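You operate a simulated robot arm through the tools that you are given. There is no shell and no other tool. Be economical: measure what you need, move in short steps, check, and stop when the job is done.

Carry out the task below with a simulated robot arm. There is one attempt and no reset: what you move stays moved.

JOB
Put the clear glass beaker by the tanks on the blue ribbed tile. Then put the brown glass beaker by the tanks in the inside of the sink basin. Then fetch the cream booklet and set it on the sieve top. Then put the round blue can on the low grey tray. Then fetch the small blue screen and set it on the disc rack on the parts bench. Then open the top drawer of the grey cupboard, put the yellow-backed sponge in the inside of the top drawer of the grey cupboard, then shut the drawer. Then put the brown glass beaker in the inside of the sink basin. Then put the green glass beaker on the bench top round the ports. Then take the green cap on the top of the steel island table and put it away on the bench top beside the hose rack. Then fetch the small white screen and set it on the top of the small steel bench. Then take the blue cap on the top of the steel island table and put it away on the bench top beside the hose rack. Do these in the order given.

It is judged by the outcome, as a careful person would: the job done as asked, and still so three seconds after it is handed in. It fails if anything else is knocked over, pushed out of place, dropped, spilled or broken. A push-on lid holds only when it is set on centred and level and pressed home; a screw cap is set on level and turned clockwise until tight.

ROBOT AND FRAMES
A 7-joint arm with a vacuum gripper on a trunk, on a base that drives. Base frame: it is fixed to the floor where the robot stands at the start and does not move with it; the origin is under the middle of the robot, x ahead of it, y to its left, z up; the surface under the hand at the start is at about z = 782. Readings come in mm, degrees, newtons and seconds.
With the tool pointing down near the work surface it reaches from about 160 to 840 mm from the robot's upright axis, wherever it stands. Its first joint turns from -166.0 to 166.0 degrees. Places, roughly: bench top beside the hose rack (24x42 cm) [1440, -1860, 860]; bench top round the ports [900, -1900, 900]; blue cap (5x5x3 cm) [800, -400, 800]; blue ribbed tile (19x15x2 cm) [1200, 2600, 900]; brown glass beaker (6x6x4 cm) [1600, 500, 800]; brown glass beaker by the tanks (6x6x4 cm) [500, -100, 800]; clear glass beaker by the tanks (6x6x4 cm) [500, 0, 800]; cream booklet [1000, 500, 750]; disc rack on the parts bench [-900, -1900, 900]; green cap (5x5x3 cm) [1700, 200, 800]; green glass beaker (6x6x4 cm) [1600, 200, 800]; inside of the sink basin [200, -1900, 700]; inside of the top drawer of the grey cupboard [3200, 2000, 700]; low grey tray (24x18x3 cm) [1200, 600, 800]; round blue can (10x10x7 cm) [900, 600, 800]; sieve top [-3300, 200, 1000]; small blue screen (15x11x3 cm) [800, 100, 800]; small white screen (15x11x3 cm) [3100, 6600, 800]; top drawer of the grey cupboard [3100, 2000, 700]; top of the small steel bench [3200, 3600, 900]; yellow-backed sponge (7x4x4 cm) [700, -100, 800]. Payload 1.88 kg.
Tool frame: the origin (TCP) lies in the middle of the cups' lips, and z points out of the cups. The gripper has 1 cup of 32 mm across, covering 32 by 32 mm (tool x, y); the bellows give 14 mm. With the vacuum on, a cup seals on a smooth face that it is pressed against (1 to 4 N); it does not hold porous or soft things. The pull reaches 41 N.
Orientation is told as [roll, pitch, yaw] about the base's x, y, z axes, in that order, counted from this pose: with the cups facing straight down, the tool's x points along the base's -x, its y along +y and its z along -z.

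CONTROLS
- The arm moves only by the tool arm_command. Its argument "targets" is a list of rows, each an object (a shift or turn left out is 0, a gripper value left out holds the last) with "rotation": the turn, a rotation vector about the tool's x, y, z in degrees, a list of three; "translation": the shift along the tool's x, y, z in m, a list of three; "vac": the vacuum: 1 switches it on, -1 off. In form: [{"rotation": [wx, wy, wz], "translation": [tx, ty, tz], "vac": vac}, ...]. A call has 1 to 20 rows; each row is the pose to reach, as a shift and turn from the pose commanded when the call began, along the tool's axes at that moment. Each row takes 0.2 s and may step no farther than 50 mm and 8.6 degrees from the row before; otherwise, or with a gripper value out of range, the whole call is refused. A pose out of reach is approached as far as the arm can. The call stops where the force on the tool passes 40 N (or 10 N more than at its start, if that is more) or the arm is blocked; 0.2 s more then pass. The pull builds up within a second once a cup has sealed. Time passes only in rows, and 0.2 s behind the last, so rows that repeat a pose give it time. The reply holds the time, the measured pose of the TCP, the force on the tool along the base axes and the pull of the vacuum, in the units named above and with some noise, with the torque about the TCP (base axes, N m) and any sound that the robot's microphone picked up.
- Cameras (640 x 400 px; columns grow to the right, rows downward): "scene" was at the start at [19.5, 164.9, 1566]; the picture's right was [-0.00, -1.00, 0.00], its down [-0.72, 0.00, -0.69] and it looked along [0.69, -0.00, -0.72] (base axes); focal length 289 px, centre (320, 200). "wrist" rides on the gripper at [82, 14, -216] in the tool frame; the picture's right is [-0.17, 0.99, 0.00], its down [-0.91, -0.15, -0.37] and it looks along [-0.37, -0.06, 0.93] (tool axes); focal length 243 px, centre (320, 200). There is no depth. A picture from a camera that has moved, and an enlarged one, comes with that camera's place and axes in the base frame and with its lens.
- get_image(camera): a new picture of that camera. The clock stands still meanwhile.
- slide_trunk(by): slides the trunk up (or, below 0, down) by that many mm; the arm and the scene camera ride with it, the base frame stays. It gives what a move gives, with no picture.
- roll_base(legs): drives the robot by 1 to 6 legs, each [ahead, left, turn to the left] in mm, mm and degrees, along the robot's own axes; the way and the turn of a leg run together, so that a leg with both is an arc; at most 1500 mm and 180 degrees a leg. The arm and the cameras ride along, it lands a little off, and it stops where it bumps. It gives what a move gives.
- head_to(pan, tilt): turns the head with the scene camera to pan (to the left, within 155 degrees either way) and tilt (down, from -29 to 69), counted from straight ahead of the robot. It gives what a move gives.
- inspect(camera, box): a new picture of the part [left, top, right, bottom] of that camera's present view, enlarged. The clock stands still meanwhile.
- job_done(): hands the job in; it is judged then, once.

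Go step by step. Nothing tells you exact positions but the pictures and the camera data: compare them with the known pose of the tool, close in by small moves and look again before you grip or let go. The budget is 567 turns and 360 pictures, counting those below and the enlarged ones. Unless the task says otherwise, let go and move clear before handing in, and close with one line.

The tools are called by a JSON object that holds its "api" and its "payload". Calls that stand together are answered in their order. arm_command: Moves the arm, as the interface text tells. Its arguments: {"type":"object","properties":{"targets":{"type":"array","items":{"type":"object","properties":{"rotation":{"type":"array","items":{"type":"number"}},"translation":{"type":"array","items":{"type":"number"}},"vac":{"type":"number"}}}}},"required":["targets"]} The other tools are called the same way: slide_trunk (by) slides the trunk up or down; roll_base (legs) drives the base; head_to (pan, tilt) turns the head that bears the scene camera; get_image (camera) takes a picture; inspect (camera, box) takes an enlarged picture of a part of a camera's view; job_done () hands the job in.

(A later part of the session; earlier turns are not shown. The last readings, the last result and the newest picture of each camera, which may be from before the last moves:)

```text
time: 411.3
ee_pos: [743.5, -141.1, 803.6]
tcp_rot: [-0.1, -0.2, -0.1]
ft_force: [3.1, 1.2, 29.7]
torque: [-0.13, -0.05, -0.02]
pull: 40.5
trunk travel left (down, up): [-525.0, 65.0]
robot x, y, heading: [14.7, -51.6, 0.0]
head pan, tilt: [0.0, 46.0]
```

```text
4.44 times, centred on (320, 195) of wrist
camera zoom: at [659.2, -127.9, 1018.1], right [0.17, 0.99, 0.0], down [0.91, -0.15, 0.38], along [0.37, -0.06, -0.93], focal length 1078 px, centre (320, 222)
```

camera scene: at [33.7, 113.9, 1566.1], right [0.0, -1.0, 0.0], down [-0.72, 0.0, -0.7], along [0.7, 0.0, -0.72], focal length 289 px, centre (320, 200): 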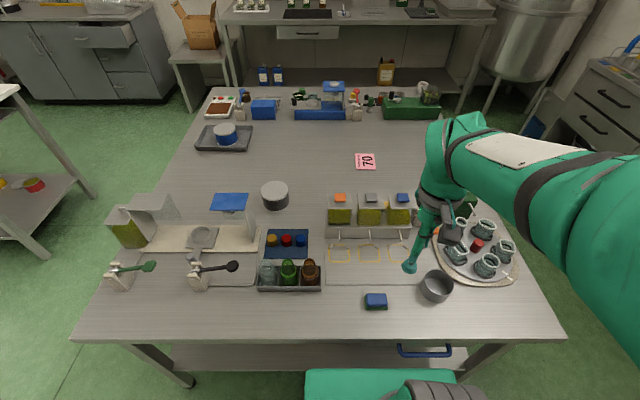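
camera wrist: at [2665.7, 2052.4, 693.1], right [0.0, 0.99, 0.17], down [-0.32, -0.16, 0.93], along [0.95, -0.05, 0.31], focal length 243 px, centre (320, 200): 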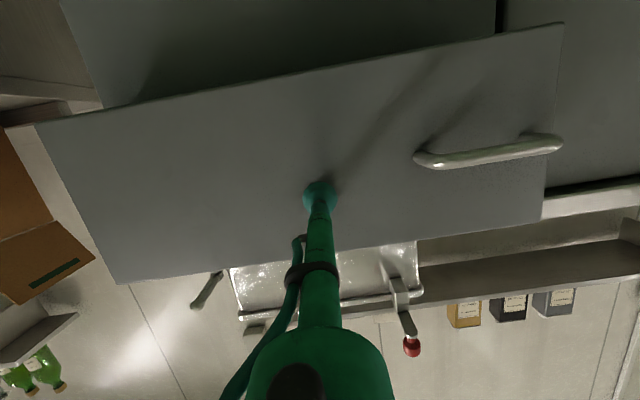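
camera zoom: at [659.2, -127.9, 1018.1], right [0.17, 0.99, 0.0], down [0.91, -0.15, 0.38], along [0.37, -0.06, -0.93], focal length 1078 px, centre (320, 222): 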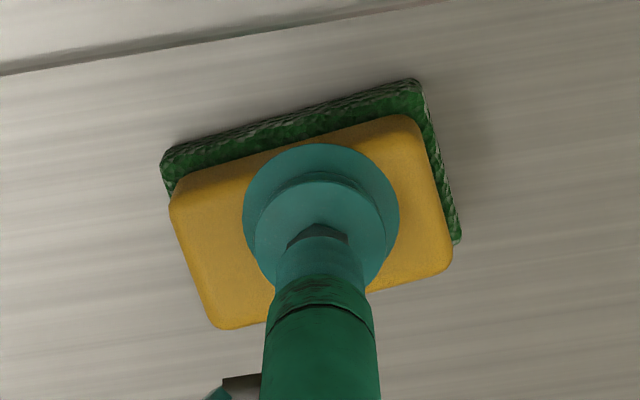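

Sealed (pull 40.5). Lift straight up, retract and check.

{"api": "arm_command", "payload": {"targets": [{"translation": [0, 0, -0.01]}, {"translation": [0, 0, -0.04]}, {"translation": [0, 0, -0.085]}, {"translation": [0, 0, -0.13]}, {"translation": [0, 0, -0.175]}, {"translation": [0, 0, -0.22]}, {"translation": [0, 0, -0.26]}, {"translation": [0.045, 0, -0.26]}, {"translation": [0.09, 0.01, -0.26]}, {"translation": [0.135, 0.02, -0.26]}, {"translation": [0.18, 0.03, -0.26]}, {"translation": [0.225, 0.04, -0.26]}, {"translation": [0.27, 0.05, -0.26]}, {"translation": [0.315, 0.06, -0.26]}, {"translation": [0.36, 0.07, -0.26]}, {"translation": [0.38, 0.08, -0.23]}, {"translation": [0.38, 0.08, -0.22]}]}}

{"api": "get_image", "payload": {"camera": "scene"}}

{"api": "get_image", "payload": {"camera": "wrist"}}

```text
time: 414.9
ee_pos: [362.9, -58.7, 1020.1]
tcp_rot: [-0.1, -0.1, 0.0]
ft_force: [-0.7, -0.3, 0.2]
torque: [0.02, -0.07, -0.02]
pull: 41.0
trunk travel left (down, up): [-525.0, 65.0]
robot x, y, heading: [13.2, -51.0, 0.0]
head pan, tilt: [0.0, 46.0]
```

```text
228 pictures are left
camera scene: at [33.7, 114.0, 1566.1], right [0.0, -1.0, 0.0], down [-0.72, 0.0, -0.69], along [0.69, 0.0, -0.72], focal length 289 px, centre (320, 200)
```

scene: 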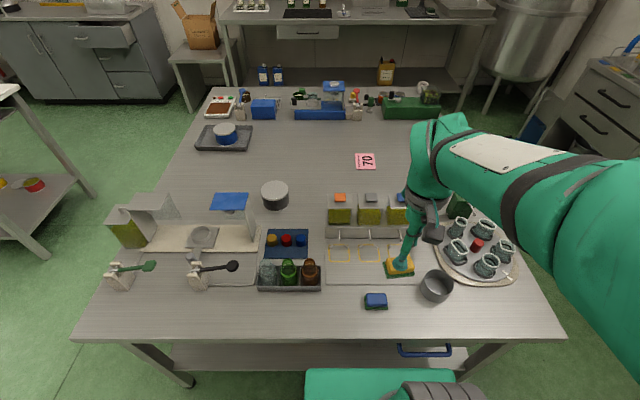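

```text
227 pictures are left
camera wrist: at [281.3, -45.2, 1235.9], right [0.17, 0.99, 0.0], down [0.91, -0.15, 0.37], along [0.37, -0.06, -0.93], focal length 243 px, centre (320, 200)
```

wrist: 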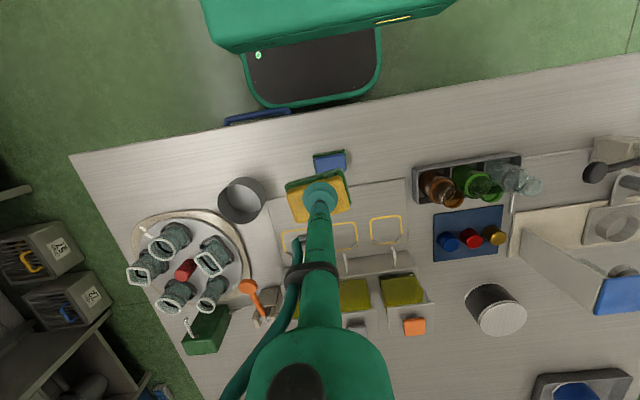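

Sponge held. Drive back to the open drawer.

{"api": "roll_base", "payload": {"legs": [[-150, 0, 0], [0, 1310, 0], [1090, 0, 0], [1120, 0, 0]]}}

{"api": "get_image", "payload": {"camera": "scene"}}

```text
time: 433.1
ee_pos: [2435.2, 1202.6, 1021.2]
tcp_rot: [-0.1, 0.1, -2.0]
ft_force: [-1.7, 0.5, -0.6]
torque: [0.0, -0.02, 0.05]
pull: 40.3
trunk travel left (down, up): [-525.0, 65.0]
robot x, y, heading: [2089.1, 1222.5, -2.2]
head pan, tilt: [0.0, 46.0]
```

```text
226 pictures are left
camera scene: at [2109.7, 1385.5, 1566.1], right [-0.03, -1.0, 0.0], down [-0.72, 0.02, -0.69], along [0.69, -0.02, -0.72], focal length 289 px, centre (320, 200)
```

scene: 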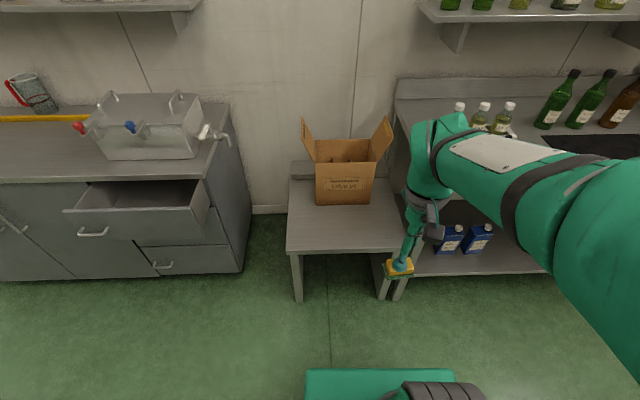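

{"api": "roll_base", "payload": {"legs": [[0, 790, 2.1], [130, 0, 0]]}}

{"api": "get_image", "payload": {"camera": "scene"}}

{"api": "get_image", "payload": {"camera": "wrist"}}

```text
time: 438.2
ee_pos: [2575.2, 2003.5, 1020.5]
tcp_rot: [-0.1, 0.0, 0.3]
ft_force: [-0.5, 0.4, -0.7]
torque: [-0.01, -0.03, 0.02]
pull: 40.6
trunk travel left (down, up): [-525.0, 65.0]
robot x, y, heading: [2227.9, 2009.8, 0.5]
head pan, tilt: [0.0, 46.0]
```

```text
225 pictures are left
camera scene: at [2244.1, 2174.3, 1566.1], right [0.01, -1.0, 0.0], down [-0.72, 0.0, -0.69], along [0.69, 0.0, -0.72], focal length 289 px, centre (320, 200)
```

scene: 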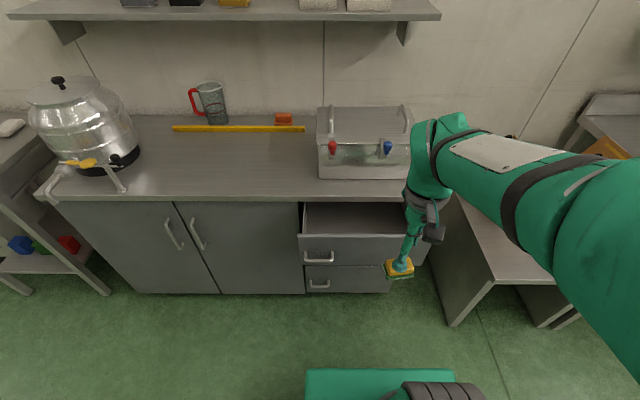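

```text
224 pictures are left
camera wrist: at [2493.0, 2016.8, 1236.0], right [0.16, 0.99, 0.0], down [0.92, -0.15, 0.37], along [0.37, -0.06, -0.93], focal length 243 px, centre (320, 200)
```

wrist: 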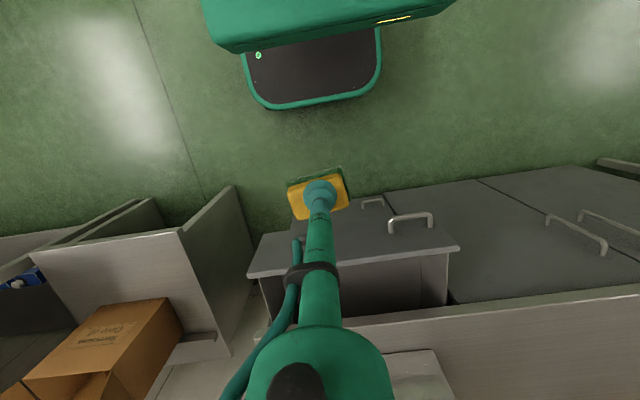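

Gap between drawer front and counter edge is x≈2818–2918. Move above (2862, 2040) and look.

{"api": "arm_command", "payload": {"targets": [{"translation": [-0.045, 0.006, 0]}, {"translation": [-0.09, 0.012, 0]}, {"translation": [-0.135, 0.018, 0]}, {"translation": [-0.18, 0.024, 0]}, {"translation": [-0.225, 0.03, 0]}, {"translation": [-0.27, 0.036, 0]}, {"translation": [-0.287, 0.036, 0.02]}, {"translation": [-0.287, 0.036, 0.06]}, {"translation": [-0.287, 0.036, 0.1]}, {"translation": [-0.287, 0.036, 0.1]}]}}

{"api": "get_image", "payload": {"camera": "wrist"}}

{"api": "inspect", "payload": {"camera": "scene", "box": [270, 150, 450, 300]}}

```text
time: 440.4
ee_pos: [2859.8, 2039.2, 919.8]
tcp_rot: [0.0, 0.0, 0.2]
ft_force: [-0.9, -0.6, -1.5]
torque: [0.0, 0.0, 0.0]
pull: 40.8
trunk travel left (down, up): [-525.0, 65.0]
robot x, y, heading: [2227.3, 2005.5, 0.4]
head pan, tilt: [0.0, 46.0]
```

```text
223 pictures are left
camera wrist: at [2778.0, 2052.1, 1135.6], right [0.16, 0.99, 0.0], down [0.92, -0.15, 0.37], along [0.37, -0.06, -0.93], focal length 243 px, centre (320, 200)
```

wrist: 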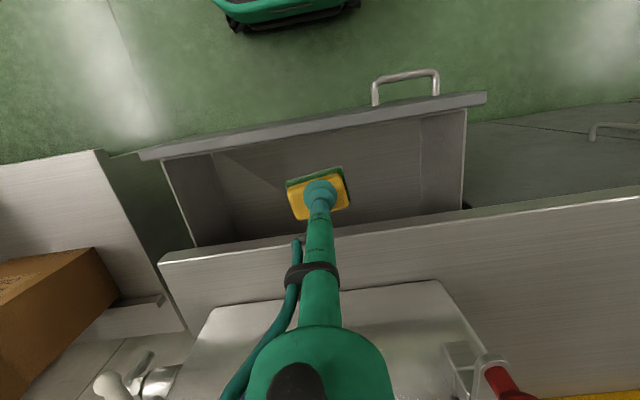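

```text
2.67 times, centred on (360, 225) of scene
camera zoom: at [2244.3, 2174.3, 1566.1], right [0.01, -1.0, 0.0], down [-0.72, 0.0, -0.69], along [0.69, 0.0, -0.72], focal length 770 px, centre (213, 133)
```

zoom: 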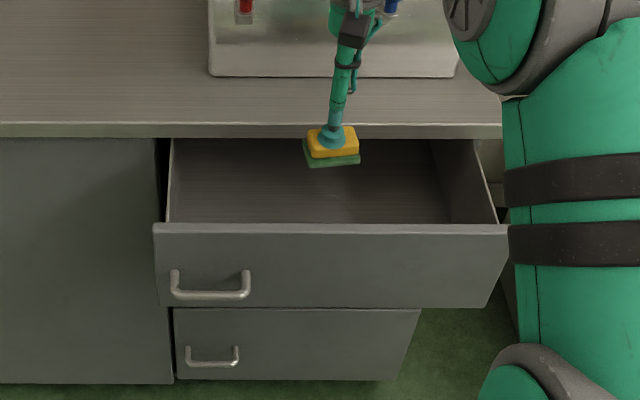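

{"api": "arm_command", "payload": {"targets": [{"translation": [-0.006, 0, 0.04]}, {"translation": [-0.006, 0, 0.08]}, {"translation": [-0.006, 0, 0.12]}, {"translation": [-0.006, 0, 0.16]}, {"translation": [-0.006, 0, 0.18]}, {"translation": [-0.006, 0, 0.18]}]}}

{"api": "get_image", "payload": {"camera": "wrist"}}

{"api": "inspect", "payload": {"camera": "scene", "box": [270, 150, 450, 300]}}

```text
time: 441.8
ee_pos: [2868.2, 2041.8, 740.3]
tcp_rot: [-0.1, -0.1, 0.3]
ft_force: [0.4, 0.4, -0.2]
torque: [0.04, 0.0, -0.01]
pull: 40.8
trunk travel left (down, up): [-525.0, 65.0]
robot x, y, heading: [2224.0, 2011.8, 0.0]
head pan, tilt: [0.0, 46.0]
```

```text
221 pictures are left
camera wrist: at [2786.2, 2054.1, 955.5], right [0.16, 0.99, 0.0], down [0.92, -0.15, 0.37], along [0.37, -0.06, -0.93], focal length 243 px, centre (320, 200)
```

wrist: 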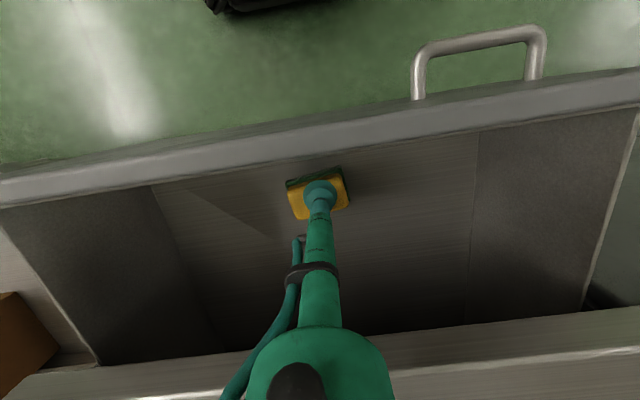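

```text
2.67 times, centred on (360, 225) of scene
camera zoom: at [2244.2, 2174.3, 1566.1], right [0.01, -1.0, 0.0], down [-0.72, 0.0, -0.69], along [0.69, 0.0, -0.72], focal length 770 px, centre (213, 133)
```

zoom: 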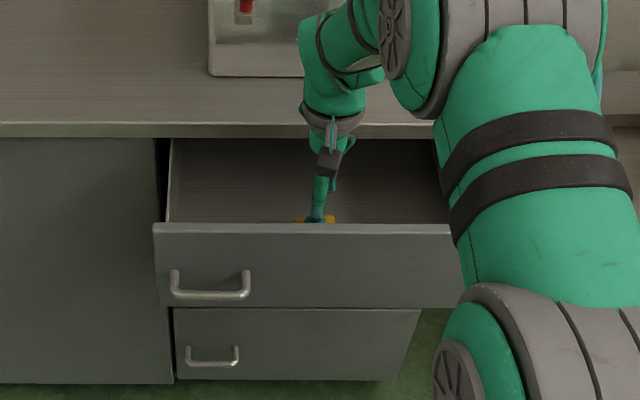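

{"api": "arm_command", "payload": {"targets": [{"translation": [0.013, 0, 0]}, {"translation": [0.013, 0, 0.008]}, {"translation": [0.013, 0, 0.016]}, {"translation": [0.013, 0, 0.022]}, {"translation": [0.013, 0, 0.028]}, {"translation": [0.013, 0, 0.028]}]}}

{"api": "get_image", "payload": {"camera": "wrist"}}

```text
time: 443.2
ee_pos: [2856.6, 2040.3, 711.5]
tcp_rot: [0.0, -0.1, 0.4]
ft_force: [0.9, 0.6, -0.3]
torque: [0.04, -0.04, 0.02]
pull: 40.3
trunk travel left (down, up): [-525.0, 65.0]
robot x, y, heading: [2226.7, 2011.7, 0.4]
head pan, tilt: [0.0, 46.0]
```

```text
219 pictures are left
camera wrist: at [2773.5, 2053.5, 927.8], right [0.16, 0.99, 0.0], down [0.92, -0.15, 0.37], along [0.37, -0.06, -0.93], focal length 243 px, centre (320, 200)
```

wrist: 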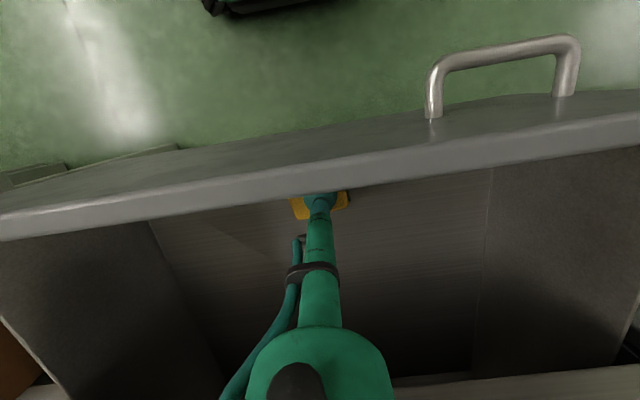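

{"api": "arm_command", "payload": {"targets": [{"translation": [0, 0, 0.006]}, {"translation": [0, 0, 0.012]}, {"translation": [0, 0, 0.018]}, {"translation": [0, 0, 0.022]}, {"translation": [0, 0, 0.022]}]}}

```text
time: 444.4
ee_pos: [2856.1, 2041.9, 692.0]
tcp_rot: [0.0, -0.3, 0.4]
ft_force: [1.9, 0.9, 32.1]
torque: [-0.19, -0.05, 0.03]
pull: 40.7
trunk travel left (down, up): [-525.0, 65.0]
robot x, y, heading: [2225.5, 2010.9, 0.3]
head pan, tilt: [0.0, 46.0]
```

Sponge rests on the drawer floor. Ease, release and rise.

{"api": "arm_command", "payload": {"targets": [{"translation": [0, 0, -0.003], "vac": -1}, {"translation": [0, 0, -0.003]}, {"translation": [0, 0, -0.003]}, {"translation": [0, 0, -0.003]}, {"translation": [0, 0, -0.008]}, {"translation": [0, 0, -0.02]}, {"translation": [0, 0, -0.06]}, {"translation": [0, 0, -0.105]}, {"translation": [0, 0, -0.15]}, {"translation": [0, 0, -0.195]}, {"translation": [0, 0, -0.24]}, {"translation": [0, 0, -0.285]}, {"translation": [0, 0, -0.33]}]}}

{"api": "get_image", "payload": {"camera": "wrist"}}

```text
time: 447.2
ee_pos: [2853.3, 2040.5, 1023.2]
tcp_rot: [0.0, 0.0, 0.3]
ft_force: [0.4, 0.0, 0.4]
torque: [0.0, 0.01, 0.01]
pull: 0.1
trunk travel left (down, up): [-525.0, 65.0]
robot x, y, heading: [2224.6, 2005.4, 0.4]
head pan, tilt: [0.0, 46.0]
```

```text
218 pictures are left
camera wrist: at [2770.8, 2052.5, 1238.5], right [0.16, 0.99, 0.0], down [0.92, -0.15, 0.37], along [0.37, -0.06, -0.93], focal length 243 px, centre (320, 200)
```

wrist: 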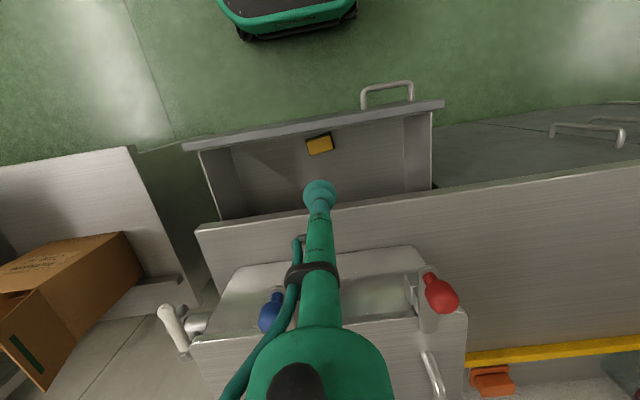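

Sponge lies inside. To push the drawer shut I'll tilt the tool ~40° so it clears the counter lip; first retract and back off.

{"api": "arm_command", "payload": {"targets": [{"translation": [0.045, 0, 0]}, {"translation": [0.09, 0, 0]}, {"translation": [0.135, 0, 0]}, {"translation": [0.18, 0, 0]}, {"translation": [0.2, 0, 0]}, {"translation": [0.2, 0, 0]}]}}

{"api": "roll_base", "payload": {"legs": [[-150, 0, -0.4]]}}

{"api": "slide_trunk", "payload": {"by": -165}}

{"api": "arm_command", "payload": {"targets": [{"translation": [0, 0, 0.045]}, {"translation": [0, 0, 0.09]}, {"translation": [0, 0, 0.135]}, {"translation": [0, 0, 0.185]}, {"translation": [0, 0, 0.185]}]}}

{"api": "arm_command", "payload": {"targets": [{"rotation": [0, -8, 0], "translation": [-0.0418, 0, -0.003]}, {"rotation": [0, -16, 0], "translation": [-0.0827, 0, -0.0116]}, {"rotation": [0, -24, 0], "translation": [-0.122, 0, -0.026]}, {"rotation": [0, -32, 0], "translation": [-0.159, 0, -0.0456]}, {"rotation": [0, -40, 0], "translation": [-0.1928, 0, -0.0702]}, {"rotation": [0, -40, 0], "translation": [-0.1928, 0, -0.0702]}]}}

{"api": "get_image", "payload": {"camera": "scene"}}

```text
time: 448.6
ee_pos: [2655.7, 2040.5, 1022.0]
tcp_rot: [-0.1, 0.0, 0.3]
ft_force: [0.5, 0.6, 0.1]
torque: [-0.02, 0.01, -0.02]
pull: 0.0
trunk travel left (down, up): [-525.0, 65.0]
robot x, y, heading: [2224.0, 2008.3, 0.2]
head pan, tilt: [0.0, 46.0]
```

```text
time: 450.0
ee_pos: [2508.6, 2037.3, 1021.2]
tcp_rot: [-0.1, 0.1, 0.1]
ft_force: [1.1, -0.3, -0.3]
torque: [0.0, -0.03, -0.01]
pull: 0.0
trunk travel left (down, up): [-525.0, 65.0]
robot x, y, heading: [2074.3, 2013.0, -0.2]
head pan, tilt: [0.0, 46.0]
```

```text
time: 451.8
ee_pos: [2508.3, 2037.9, 856.4]
tcp_rot: [-0.1, 0.0, 0.0]
ft_force: [-0.1, 0.7, 1.1]
torque: [-0.01, 0.01, 0.0]
pull: 0.1
trunk travel left (down, up): [-360.0, 230.0]
robot x, y, heading: [2076.7, 2009.5, -0.0]
head pan, tilt: [0.0, 46.0]
```

```text
time: 453.0
ee_pos: [2509.8, 2036.4, 671.0]
tcp_rot: [-0.1, 0.0, -0.1]
ft_force: [0.1, 0.1, -1.2]
torque: [0.0, -0.02, -0.04]
pull: 0.0
trunk travel left (down, up): [-360.0, 230.0]
robot x, y, heading: [2074.6, 2005.9, 0.0]
head pan, tilt: [0.0, 46.0]
```

```text
time: 454.4
ee_pos: [2701.5, 2038.9, 742.6]
tcp_rot: [-0.1, -40.1, 0.0]
ft_force: [-1.0, 0.3, -0.2]
torque: [0.01, 0.0, -0.02]
pull: 0.1
trunk travel left (down, up): [-360.0, 230.0]
robot x, y, heading: [2081.1, 2010.3, 0.0]
head pan, tilt: [0.0, 46.0]
```

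```text
217 pictures are left
camera scene: at [2097.3, 2173.8, 1401.1], right [0.0, -1.0, 0.0], down [-0.72, 0.0, -0.69], along [0.69, 0.0, -0.72], focal length 289 px, centre (320, 200)
```

scene: 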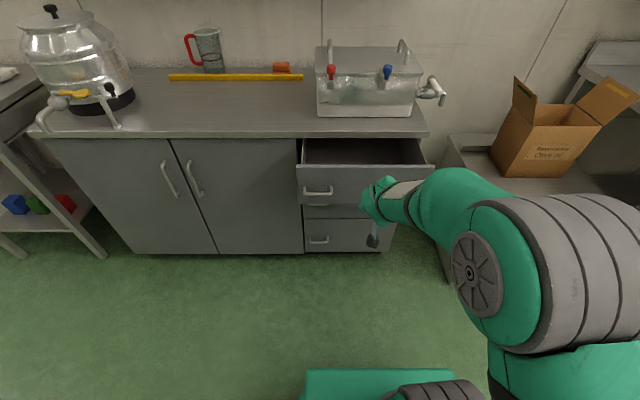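

Tilt good. Push the drawer by driving forward in stages.

{"api": "roll_base", "payload": {"legs": [[150, 0, 0]]}}

{"api": "get_image", "payload": {"camera": "scene"}}

{"api": "roll_base", "payload": {"legs": [[85, 0, 0]]}}

{"api": "get_image", "payload": {"camera": "scene"}}

```text
time: 455.8
ee_pos: [2854.6, 2038.1, 740.9]
tcp_rot: [-0.1, -40.0, 0.0]
ft_force: [0.4, -0.1, 0.7]
torque: [0.02, -0.03, 0.0]
pull: 0.0
trunk travel left (down, up): [-360.0, 230.0]
robot x, y, heading: [2232.0, 2008.8, 0.3]
head pan, tilt: [0.0, 46.0]
```

```text
216 pictures are left
camera scene: at [2250.7, 2173.8, 1401.1], right [0.0, -1.0, 0.0], down [-0.72, 0.0, -0.69], along [0.69, 0.0, -0.72], focal length 289 px, centre (320, 200)
```

scene: 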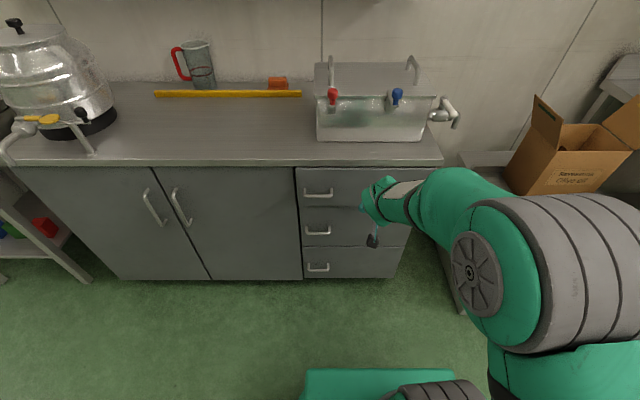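

```text
time: 456.9
ee_pos: [2937.9, 2037.7, 741.4]
tcp_rot: [-0.2, -40.0, 0.0]
ft_force: [-1.1, 0.1, -0.5]
torque: [0.02, 0.0, -0.03]
pull: 0.1
trunk travel left (down, up): [-360.0, 230.0]
robot x, y, heading: [2317.4, 2008.9, -0.2]
head pan, tilt: [0.0, 46.0]
```

```text
215 pictures are left
camera scene: at [2334.5, 2173.7, 1401.1], right [0.0, -1.0, 0.0], down [-0.72, 0.0, -0.69], along [0.69, 0.0, -0.72], focal length 289 px, centre (320, 200)
```

scene: 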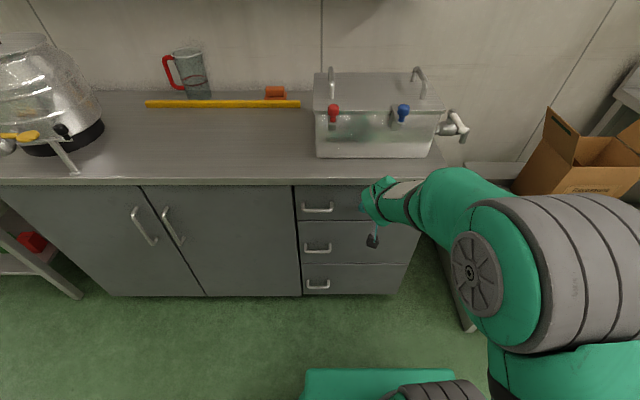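

{"api": "inspect", "payload": {"camera": "scene", "box": [270, 160, 430, 300]}}

{"api": "get_image", "payload": {"camera": "wrist"}}

```text
2.86 times, centred on (350, 230) of scene
camera zoom: at [2334.5, 2173.7, 1401.1], right [0.0, -1.0, 0.0], down [-0.72, 0.0, -0.69], along [0.69, 0.0, -0.72], focal length 825 px, centre (234, 114)
```

zoom: 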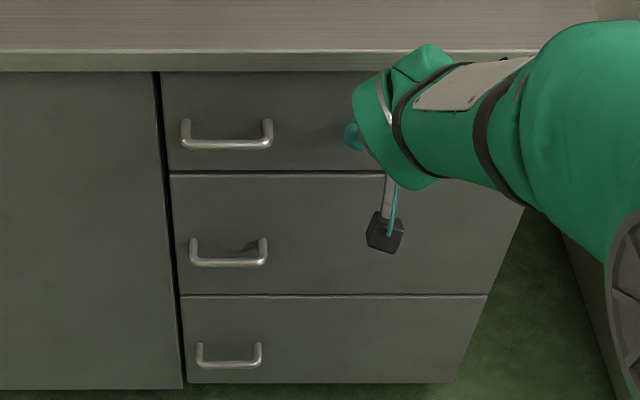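

```text
213 pictures are left
camera wrist: at [2736.5, 2050.0, 854.5], right [0.13, 0.99, 0.11], down [0.46, -0.15, 0.88], along [0.88, -0.06, -0.47], focal length 243 px, centre (320, 200)
```

wrist: 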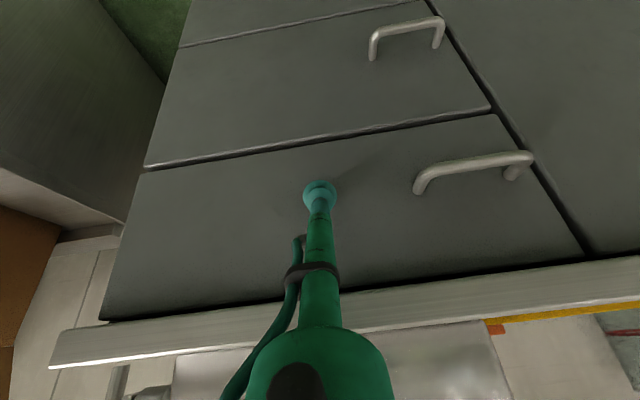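

The drawer glided shut; press lightly to make sure it's fully home.

{"api": "roll_base", "payload": {"legs": [[15, 0, 0]]}}

{"api": "roll_base", "payload": {"legs": [[6, 0, 0]]}}

{"api": "inspect", "payload": {"camera": "wrist", "box": [180, 100, 580, 320]}}

```text
time: 457.7
ee_pos: [2952.8, 2036.8, 742.2]
tcp_rot: [-0.1, -40.0, -0.1]
ft_force: [-2.2, 1.1, 0.0]
torque: [-0.01, -0.08, 0.04]
pull: 0.1
trunk travel left (down, up): [-360.0, 230.0]
robot x, y, heading: [2332.1, 2008.1, -0.3]
head pan, tilt: [0.0, 46.0]
```

```text
time: 458.4
ee_pos: [2956.5, 2038.0, 740.7]
tcp_rot: [-0.1, -39.8, -0.1]
ft_force: [-12.2, 1.2, -5.0]
torque: [-0.05, -0.12, -0.02]
pull: 0.1
trunk travel left (down, up): [-360.0, 230.0]
robot x, y, heading: [2336.4, 2006.8, -0.3]
head pan, tilt: [0.0, 46.0]
```

```text
1.60 times, centred on (380, 210) of wrist
camera zoom: at [2755.7, 2050.1, 853.3], right [0.13, 0.99, 0.1], down [0.46, -0.15, 0.87], along [0.88, -0.06, -0.48], focal length 388 px, centre (224, 184)
```

zoom: 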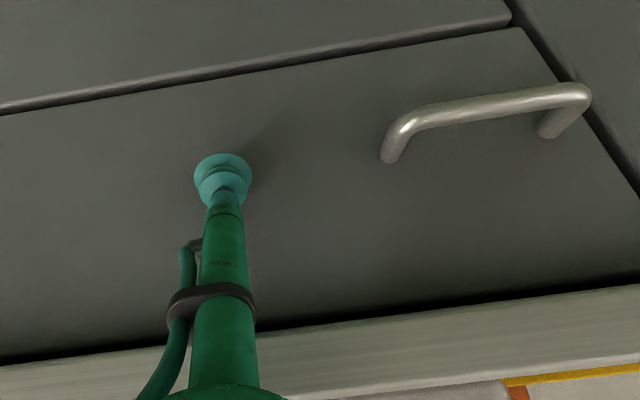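

Drawer is shut. Back off and restore the arm.

{"api": "roll_base", "payload": {"legs": [[-250, 0, 0]]}}

{"api": "arm_command", "payload": {"targets": [{"rotation": [0, 8, 0], "translation": [0.0418, 0, -0.003]}, {"rotation": [0, 16, 0], "translation": [0.0827, 0, -0.0116]}, {"rotation": [0, 24, 0], "translation": [0.122, 0, -0.026]}, {"rotation": [0, 32, 0], "translation": [0.159, 0, -0.0456]}, {"rotation": [0, 40, 0], "translation": [0.1928, 0, -0.0702]}, {"rotation": [0, 40, 0], "translation": [0.1928, 0, -0.0702]}]}}

{"api": "arm_command", "payload": {"targets": [{"translation": [0.01, 0.0, -0.045]}, {"translation": [0.02, 0, -0.09]}, {"translation": [0.03, 0, -0.135]}, {"translation": [0.045, 0, -0.18]}, {"translation": [0.085, 0, -0.19]}, {"translation": [0.085, 0, -0.19]}]}}

{"api": "slide_trunk", "payload": {"by": 165}}

{"api": "get_image", "payload": {"camera": "scene"}}

```text
time: 460.2
ee_pos: [2705.7, 2037.6, 740.2]
tcp_rot: [-0.1, -39.7, 0.0]
ft_force: [0.3, 0.0, 0.2]
torque: [0.0, -0.02, 0.01]
pull: 0.1
trunk travel left (down, up): [-360.0, 230.0]
robot x, y, heading: [2083.4, 2010.7, 0.1]
head pan, tilt: [0.0, 46.0]
```

```text
time: 461.6
ee_pos: [2511.8, 2035.1, 670.4]
tcp_rot: [-0.1, 0.3, 0.0]
ft_force: [1.1, -0.4, 1.1]
torque: [-0.02, -0.01, -0.02]
pull: 0.1
trunk travel left (down, up): [-360.0, 230.0]
robot x, y, heading: [2080.8, 2006.2, 0.5]
head pan, tilt: [0.0, 46.0]
```

```text
time: 463.0
ee_pos: [2427.5, 2039.3, 862.7]
tcp_rot: [-0.1, 0.3, 0.1]
ft_force: [0.7, -0.2, -0.2]
torque: [0.02, 0.0, -0.01]
pull: 0.0
trunk travel left (down, up): [-360.0, 230.0]
robot x, y, heading: [2082.5, 2003.8, -0.0]
head pan, tilt: [0.0, 46.0]
```

```text
time: 464.9
ee_pos: [2428.2, 2038.9, 1028.2]
tcp_rot: [-0.1, 0.2, 0.0]
ft_force: [-0.6, -0.1, -1.0]
torque: [0.02, 0.02, -0.02]
pull: 0.1
trunk travel left (down, up): [-525.0, 65.0]
robot x, y, heading: [2082.9, 2011.6, 0.3]
head pan, tilt: [0.0, 46.0]
```

```text
211 pictures are left
camera scene: at [2103.1, 2173.8, 1566.0], right [0.0, -1.0, 0.0], down [-0.72, 0.0, -0.69], along [0.69, 0.0, -0.72], focal length 289 px, centre (320, 200)
```

scene: 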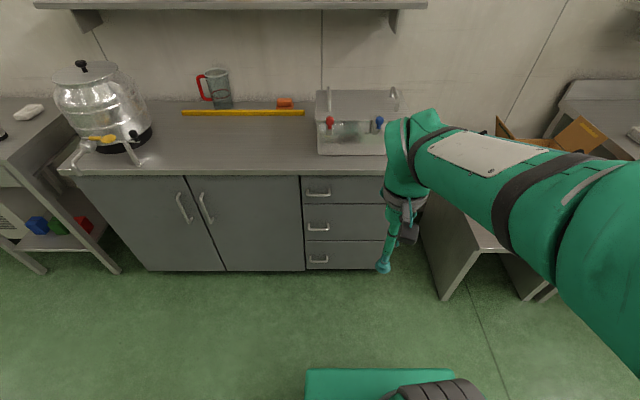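

Next: brown beaker near (1567, 551). Go round to the island's far side, facing -x.

{"api": "roll_base", "payload": {"legs": [[0, -780, 0], [0, 0, 180], [0, 750, 0]]}}

{"api": "get_image", "payload": {"camera": "scene"}}

```text
time: 480.2
ee_pos: [1732.1, 441.3, 1027.0]
tcp_rot: [-0.1, 0.2, 179.8]
ft_force: [-0.5, -0.2, 0.3]
torque: [0.01, -0.02, 0.0]
pull: 0.0
trunk travel left (down, up): [-525.0, 65.0]
robot x, y, heading: [2078.4, 473.1, 180.0]
head pan, tilt: [0.0, 46.0]
```

```text
210 pictures are left
camera scene: at [2054.7, 308.2, 1566.1], right [0.0, 1.0, 0.0], down [0.72, 0.0, -0.69], along [-0.69, 0.0, -0.72], focal length 289 px, centre (320, 200)
```

scene: 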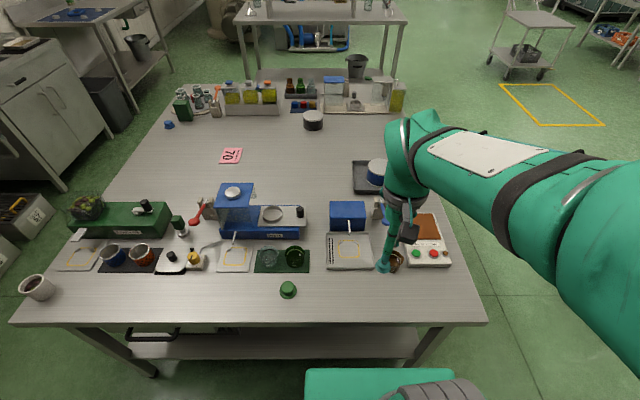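

{"api": "inspect", "payload": {"camera": "scene", "box": [220, 210, 420, 310]}}

{"api": "get_image", "payload": {"camera": "wrist"}}

```text
3.20 times, centred on (320, 260) of scene
camera zoom: at [2054.7, 308.2, 1566.1], right [0.0, 1.0, 0.0], down [0.72, 0.0, -0.69], along [-0.69, 0.0, -0.72], focal length 924 px, centre (320, 8)
```

zoom: 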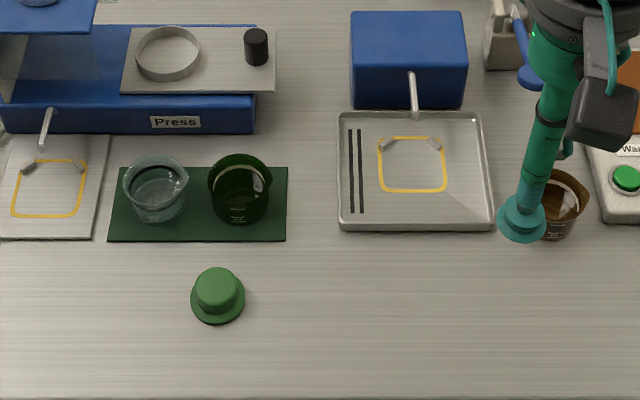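

```text
208 pictures are left
camera wrist: at [1813.4, 425.8, 1242.9], right [-0.17, -0.99, 0.0], down [-0.92, 0.16, 0.37], along [-0.37, 0.06, -0.93], focal length 243 px, centre (320, 200)
```

wrist: 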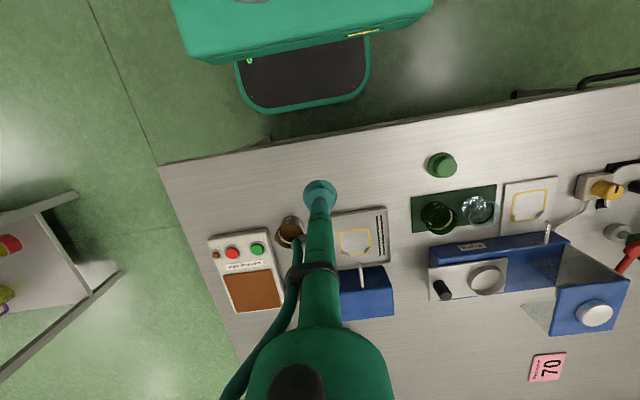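

Brown beaker ≈ (1586, 528). Move above it to z≈885.

{"api": "arm_command", "payload": {"targets": [{"translation": [-0.04, -0.022, 0]}, {"translation": [-0.08, -0.044, 0]}, {"translation": [-0.12, -0.066, 0]}, {"translation": [-0.146, -0.087, 0.02]}, {"translation": [-0.146, -0.087, 0.06]}, {"translation": [-0.146, -0.087, 0.1]}, {"translation": [-0.146, -0.087, 0.14]}, {"translation": [-0.146, -0.087, 0.14]}]}}

{"api": "inspect", "payload": {"camera": "wrist", "box": [260, 140, 380, 240]}}

{"api": "inspect", "payload": {"camera": "scene", "box": [340, 210, 440, 300]}}

```text
time: 482.0
ee_pos: [1586.2, 530.0, 887.2]
tcp_rot: [-0.2, 0.2, 179.8]
ft_force: [-0.6, 0.5, -0.1]
torque: [-0.04, 0.0, 0.04]
pull: 0.1
trunk travel left (down, up): [-525.0, 65.0]
robot x, y, heading: [2076.6, 469.4, 179.8]
head pan, tilt: [0.0, 46.0]
```

```text
4.00 times, centred on (320, 190) of wrist
camera zoom: at [1665.8, 514.5, 1102.3], right [-0.17, -0.99, 0.0], down [-0.92, 0.16, 0.37], along [-0.37, 0.06, -0.93], focal length 970 px, centre (320, 240)
```

zoom: 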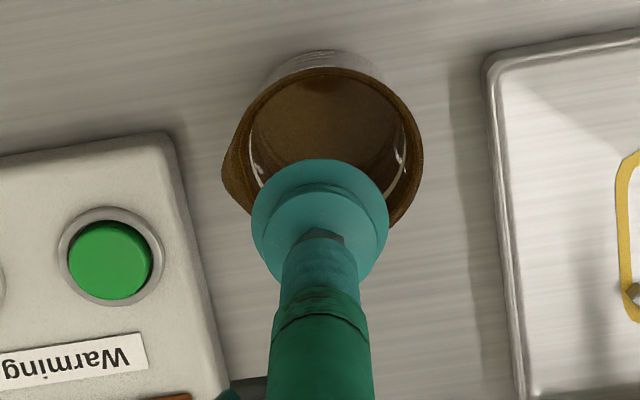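

```text
4.44 times, centred on (390, 255) of scene
camera zoom: at [2054.4, 308.3, 1566.1], right [0.0, 1.0, 0.0], down [0.72, 0.0, -0.69], along [-0.69, 0.0, -0.72], focal length 1283 px, centre (9, -44)
```

zoom: 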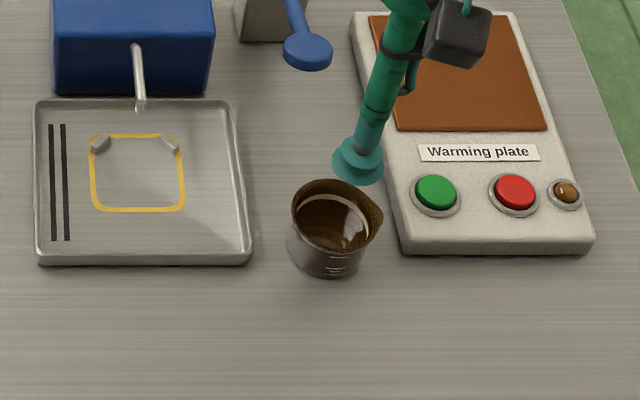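

{"api": "arm_command", "payload": {"targets": [{"translation": [-0.0015, 0.0055, 0.02], "vac": 1}, {"translation": [-0.0015, 0.0055, 0.04]}, {"translation": [-0.0015, 0.0055, 0.054]}, {"translation": [-0.0015, 0.0055, 0.059]}, {"translation": [-0.0015, 0.0055, 0.063]}, {"translation": [-0.0015, 0.0055, 0.063]}]}}

{"api": "inspect", "payload": {"camera": "scene", "box": [340, 210, 440, 300]}}

```text
time: 483.4
ee_pos: [1585.6, 523.5, 822.7]
tcp_rot: [-0.2, 0.2, 179.8]
ft_force: [0.0, -0.3, 0.0]
torque: [0.0, -0.01, 0.02]
pull: 40.9
trunk travel left (down, up): [-525.0, 65.0]
robot x, y, heading: [2077.1, 468.7, 179.8]
head pan, tilt: [0.0, 46.0]
```

```text
4.44 times, centred on (390, 255) of scene
camera zoom: at [2054.7, 308.2, 1566.1], right [0.0, 1.0, 0.0], down [0.72, 0.0, -0.69], along [-0.69, 0.0, -0.72], focal length 1283 px, centre (9, -44)
```

zoom: 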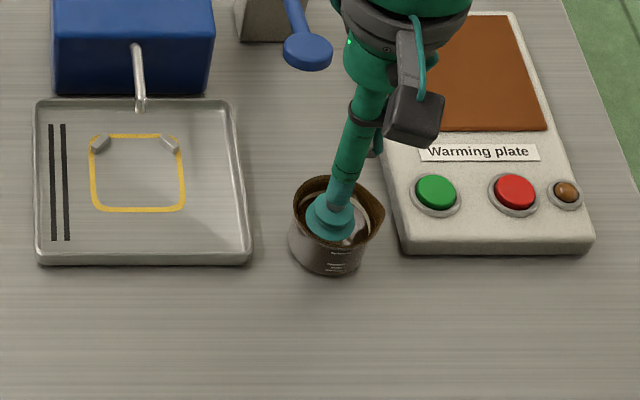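

Sealed. Lift, retract and drive round to the sink.

{"api": "arm_command", "payload": {"targets": [{"translation": [0, 0, -0.01]}, {"translation": [0, 0, -0.05]}, {"translation": [0, 0, -0.095]}, {"translation": [0, 0, -0.14]}, {"translation": [0, 0, -0.185]}, {"translation": [0, 0, -0.21]}, {"translation": [0.035, 0.015, -0.21]}, {"translation": [0.07, 0.03, -0.21]}, {"translation": [0.105, 0.045, -0.21]}, {"translation": [0.14, 0.055, -0.21]}, {"translation": [0.14, 0.055, -0.21]}]}}

{"api": "roll_base", "payload": {"legs": [[0, 1300, 0], [0, 320, 0], [1100, 0, 0], [1090, 0, 0], [0, -140, 0], [0, 0, 90]]}}

{"api": "get_image", "payload": {"camera": "scene"}}

```text
time: 485.8
ee_pos: [1725.3, 468.9, 1034.5]
tcp_rot: [-0.1, 0.2, 179.8]
ft_force: [-0.3, -0.5, 0.0]
torque: [0.03, 0.02, 0.01]
pull: 40.5
trunk travel left (down, up): [-525.0, 65.0]
robot x, y, heading: [2078.3, 469.5, 180.0]
head pan, tilt: [0.0, 46.0]
```

```text
time: 509.4
ee_pos: [-118.9, -1411.7, 1034.7]
tcp_rot: [-0.1, 0.2, -87.7]
ft_force: [-0.2, -0.3, -0.1]
torque: [0.03, 0.01, -0.02]
pull: 40.6
trunk travel left (down, up): [-525.0, 65.0]
robot x, y, heading: [-133.7, -1062.5, -87.8]
head pan, tilt: [0.0, 46.0]
```

```text
204 pictures are left
camera scene: at [28.0, -1072.8, 1566.1], right [-1.0, -0.04, 0.0], down [-0.03, 0.72, -0.69], along [0.03, -0.69, -0.72], focal length 289 px, centre (320, 200)
```

scene: 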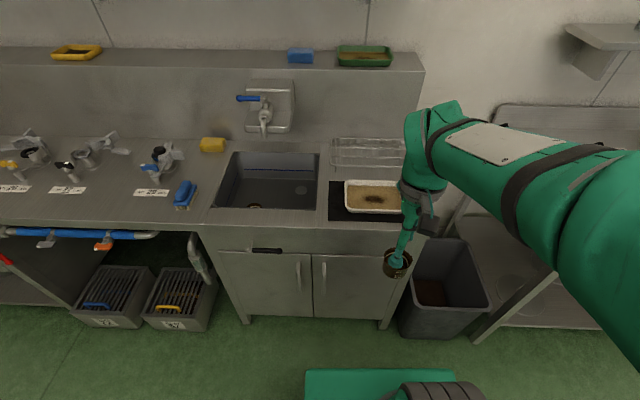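

{"api": "roll_base", "payload": {"legs": [[0, 265, -2.2], [215, 0, 0]]}}

{"api": "get_image", "payload": {"camera": "scene"}}

```text
time: 512.5
ee_pos: [125.6, -1619.2, 1035.4]
tcp_rot: [0.0, 0.1, -90.7]
ft_force: [0.0, 0.1, -1.5]
torque: [-0.03, -0.01, 0.0]
pull: 40.4
trunk travel left (down, up): [-525.0, 65.0]
robot x, y, heading: [130.3, -1267.7, -90.2]
head pan, tilt: [0.0, 46.0]
```

```text
203 pictures are left
camera scene: at [289.3, -1288.2, 1566.1], right [-1.0, 0.01, 0.0], down [0.01, 0.72, -0.69], along [-0.01, -0.69, -0.72], focal length 289 px, centre (320, 200)
```

scene: 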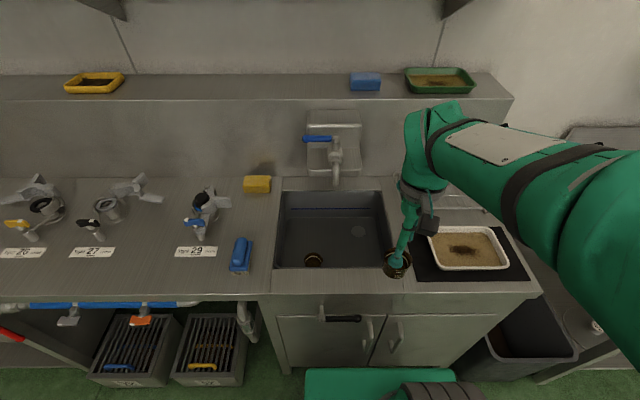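

First beaker at (309, -1791). I'll set the second at (215, -1780); move over it.

{"api": "arm_command", "payload": {"targets": [{"translation": [-0.04, 0.023, 0]}, {"translation": [-0.08, 0.046, 0]}, {"translation": [-0.12, 0.068, 0]}, {"translation": [-0.16, 0.091, 0]}, {"translation": [-0.16, 0.091, 0.045]}, {"translation": [-0.16, 0.091, 0.09]}, {"translation": [-0.16, 0.091, 0.135]}, {"translation": [-0.16, 0.091, 0.175]}, {"translation": [-0.16, 0.091, 0.175]}]}}

{"api": "get_image", "payload": {"camera": "wrist"}}

{"api": "inspect", "payload": {"camera": "scene", "box": [260, 140, 420, 280]}}

```text
time: 514.5
ee_pos: [215.0, -1780.9, 858.4]
tcp_rot: [-0.1, 0.1, -90.6]
ft_force: [-0.1, 0.4, -1.6]
torque: [0.02, 0.04, -0.01]
pull: 40.1
trunk travel left (down, up): [-525.0, 65.0]
robot x, y, heading: [127.3, -1264.7, -90.6]
head pan, tilt: [0.0, 46.0]
```

```text
202 pictures are left
camera wrist: at [229.7, -1699.1, 1074.7], right [0.98, -0.18, 0.0], down [-0.16, -0.91, 0.37], along [-0.07, -0.36, -0.93], focal length 243 px, centre (320, 200)
```

wrist: 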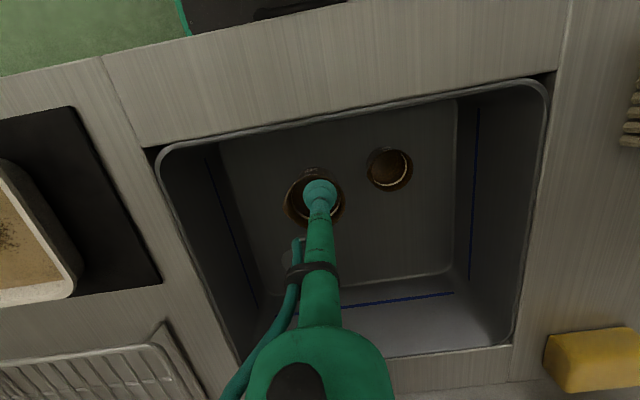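

```text
2.86 times, centred on (340, 210) of scene
camera zoom: at [289.3, -1288.5, 1566.1], right [-1.0, 0.01, 0.0], down [0.01, 0.72, -0.69], along [-0.01, -0.69, -0.72], focal length 825 px, centre (263, 171)
```

zoom: 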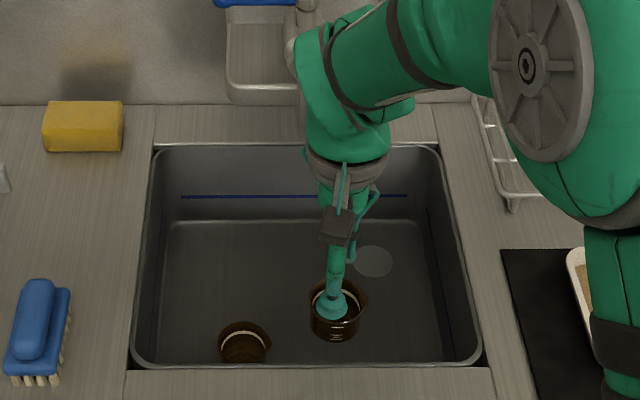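

{"api": "arm_command", "payload": {"targets": [{"translation": [0.004, -0.015, 0.02]}, {"translation": [0.004, -0.015, 0.04]}, {"translation": [0.004, -0.015, 0.06]}, {"translation": [0.004, -0.015, 0.075]}, {"translation": [0.004, -0.015, 0.075]}]}}

{"api": "inspect", "payload": {"camera": "scene", "box": [260, 100, 420, 280]}}

{"api": "get_image", "payload": {"camera": "wrist"}}

```text
time: 515.7
ee_pos: [200.7, -1775.7, 784.3]
tcp_rot: [0.0, 0.3, -90.5]
ft_force: [-1.2, 0.2, 0.2]
torque: [0.0, 0.02, 0.01]
pull: 40.6
trunk travel left (down, up): [-525.0, 65.0]
robot x, y, heading: [124.4, -1268.6, -90.7]
head pan, tilt: [0.0, 46.0]
```

```text
2.22 times, centred on (340, 190) of scene
camera zoom: at [289.3, -1288.3, 1566.1], right [-1.0, 0.01, 0.0], down [0.01, 0.72, -0.69], along [-0.01, -0.69, -0.72], focal length 641 px, centre (276, 222)
```

zoom: 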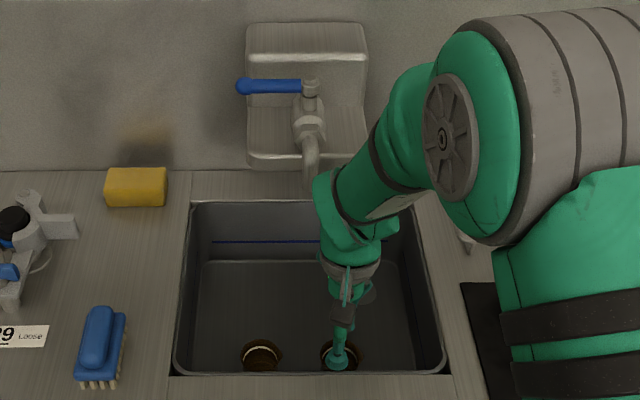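

```text
199 pictures are left
camera wrist: at [214.7, -1694.9, 999.1], right [0.98, -0.18, 0.0], down [-0.16, -0.91, 0.37], along [-0.07, -0.36, -0.93], focal length 243 px, centre (320, 200)
```

wrist: 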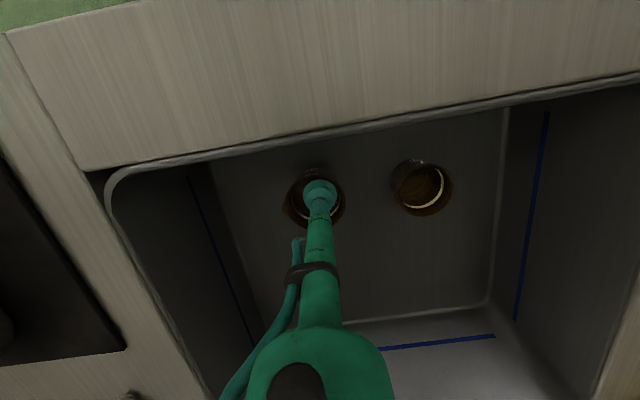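

{"api": "arm_command", "payload": {"targets": [{"translation": [0, 0, 0.008]}, {"translation": [0, 0, 0.015]}, {"translation": [0, 0, 0.02]}, {"translation": [0, 0, 0.024]}, {"translation": [0, 0, 0.024]}]}}

```text
time: 516.9
ee_pos: [201.4, -1774.4, 761.2]
tcp_rot: [-0.2, 0.1, -90.7]
ft_force: [-0.1, 0.1, 1.9]
torque: [-0.05, -0.02, -0.01]
pull: 40.8
trunk travel left (down, up): [-525.0, 65.0]
robot x, y, heading: [123.0, -1263.1, -90.5]
head pan, tilt: [0.0, 46.0]
```

Just touching. Press 1 mm, release and rise.

{"api": "arm_command", "payload": {"targets": [{"translation": [0, 0, 0.002]}, {"translation": [0, 0, 0.002], "vac": -1}, {"translation": [0, 0, 0.001]}, {"translation": [0, 0, 0.001]}, {"translation": [0, 0, 0.001]}, {"translation": [0, 0, -0.004]}, {"translation": [0, 0, -0.012]}, {"translation": [0, 0, -0.04]}, {"translation": [0, 0, -0.085]}, {"translation": [0, 0, -0.13]}, {"translation": [0, 0, -0.175]}, {"translation": [0, 0, -0.22]}, {"translation": [0, 0, -0.265]}]}}

{"api": "inspect", "payload": {"camera": "scene", "box": [260, 140, 420, 280]}}

```text
time: 519.7
ee_pos: [203.6, -1777.1, 1027.5]
tcp_rot: [-0.1, 0.4, -90.6]
ft_force: [0.3, -0.3, -0.3]
torque: [0.0, -0.04, -0.03]
pull: 0.1
trunk travel left (down, up): [-525.0, 65.0]
robot x, y, heading: [125.1, -1266.6, -90.7]
head pan, tilt: [0.0, 46.0]
```

```text
2.86 times, centred on (340, 210) of scene
camera zoom: at [289.3, -1288.2, 1566.0], right [-1.0, 0.01, 0.0], down [0.01, 0.72, -0.69], along [-0.01, -0.69, -0.72], focal length 825 px, centre (263, 171)
```

zoom: 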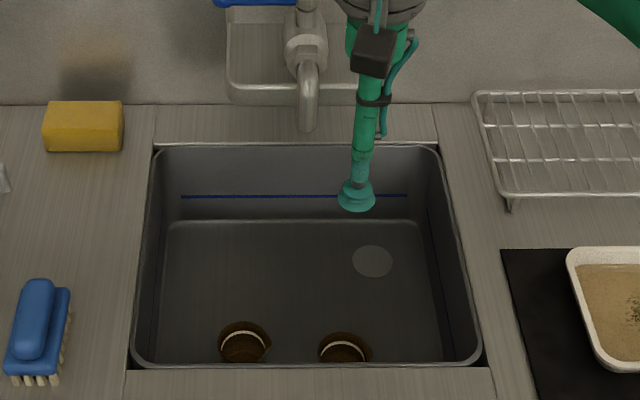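

Both brown beakers are in the sink. Retract and strafe along the bench, looking at the ports area on the way.

{"api": "arm_command", "payload": {"targets": [{"translation": [0.04, -0.018, 0]}, {"translation": [0.08, -0.036, 0]}, {"translation": [0.12, -0.054, 0]}, {"translation": [0.16, -0.07, 0]}, {"translation": [0.16, -0.07, 0]}]}}

{"api": "roll_base", "payload": {"legs": [[-115, 0, 0.6], [0, 800, 0]]}}

{"api": "get_image", "payload": {"camera": "scene"}}

```text
time: 520.9
ee_pos: [133.6, -1614.9, 1028.1]
tcp_rot: [-0.1, 0.3, -90.6]
ft_force: [-0.5, 0.5, 0.8]
torque: [-0.04, 0.0, 0.0]
pull: 0.0
trunk travel left (down, up): [-525.0, 65.0]
robot x, y, heading: [126.9, -1266.0, -90.3]
head pan, tilt: [0.0, 46.0]
```

```text
time: 526.0
ee_pos: [934.3, -1499.8, 1026.9]
tcp_rot: [-0.1, 0.1, -89.6]
ft_force: [0.8, 0.1, -0.6]
torque: [0.02, 0.03, 0.01]
pull: 0.0
trunk travel left (down, up): [-525.0, 65.0]
robot x, y, heading: [919.8, -1150.1, -89.4]
head pan, tilt: [0.0, 46.0]
```

```text
197 pictures are left
camera scene: at [1084.7, -1168.2, 1566.1], right [-1.0, -0.01, 0.0], down [-0.01, 0.72, -0.69], along [0.01, -0.69, -0.72], focal length 289 px, centre (320, 200)
```

scene: 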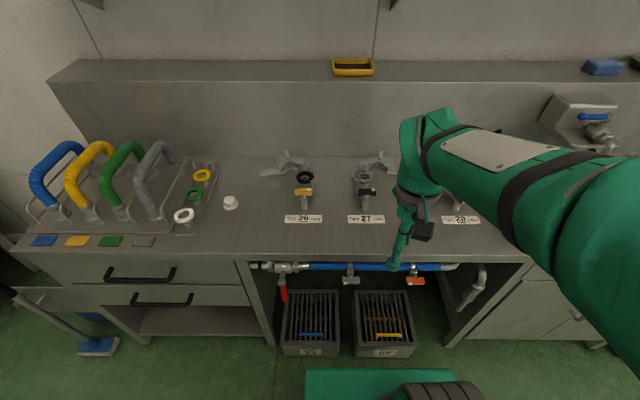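

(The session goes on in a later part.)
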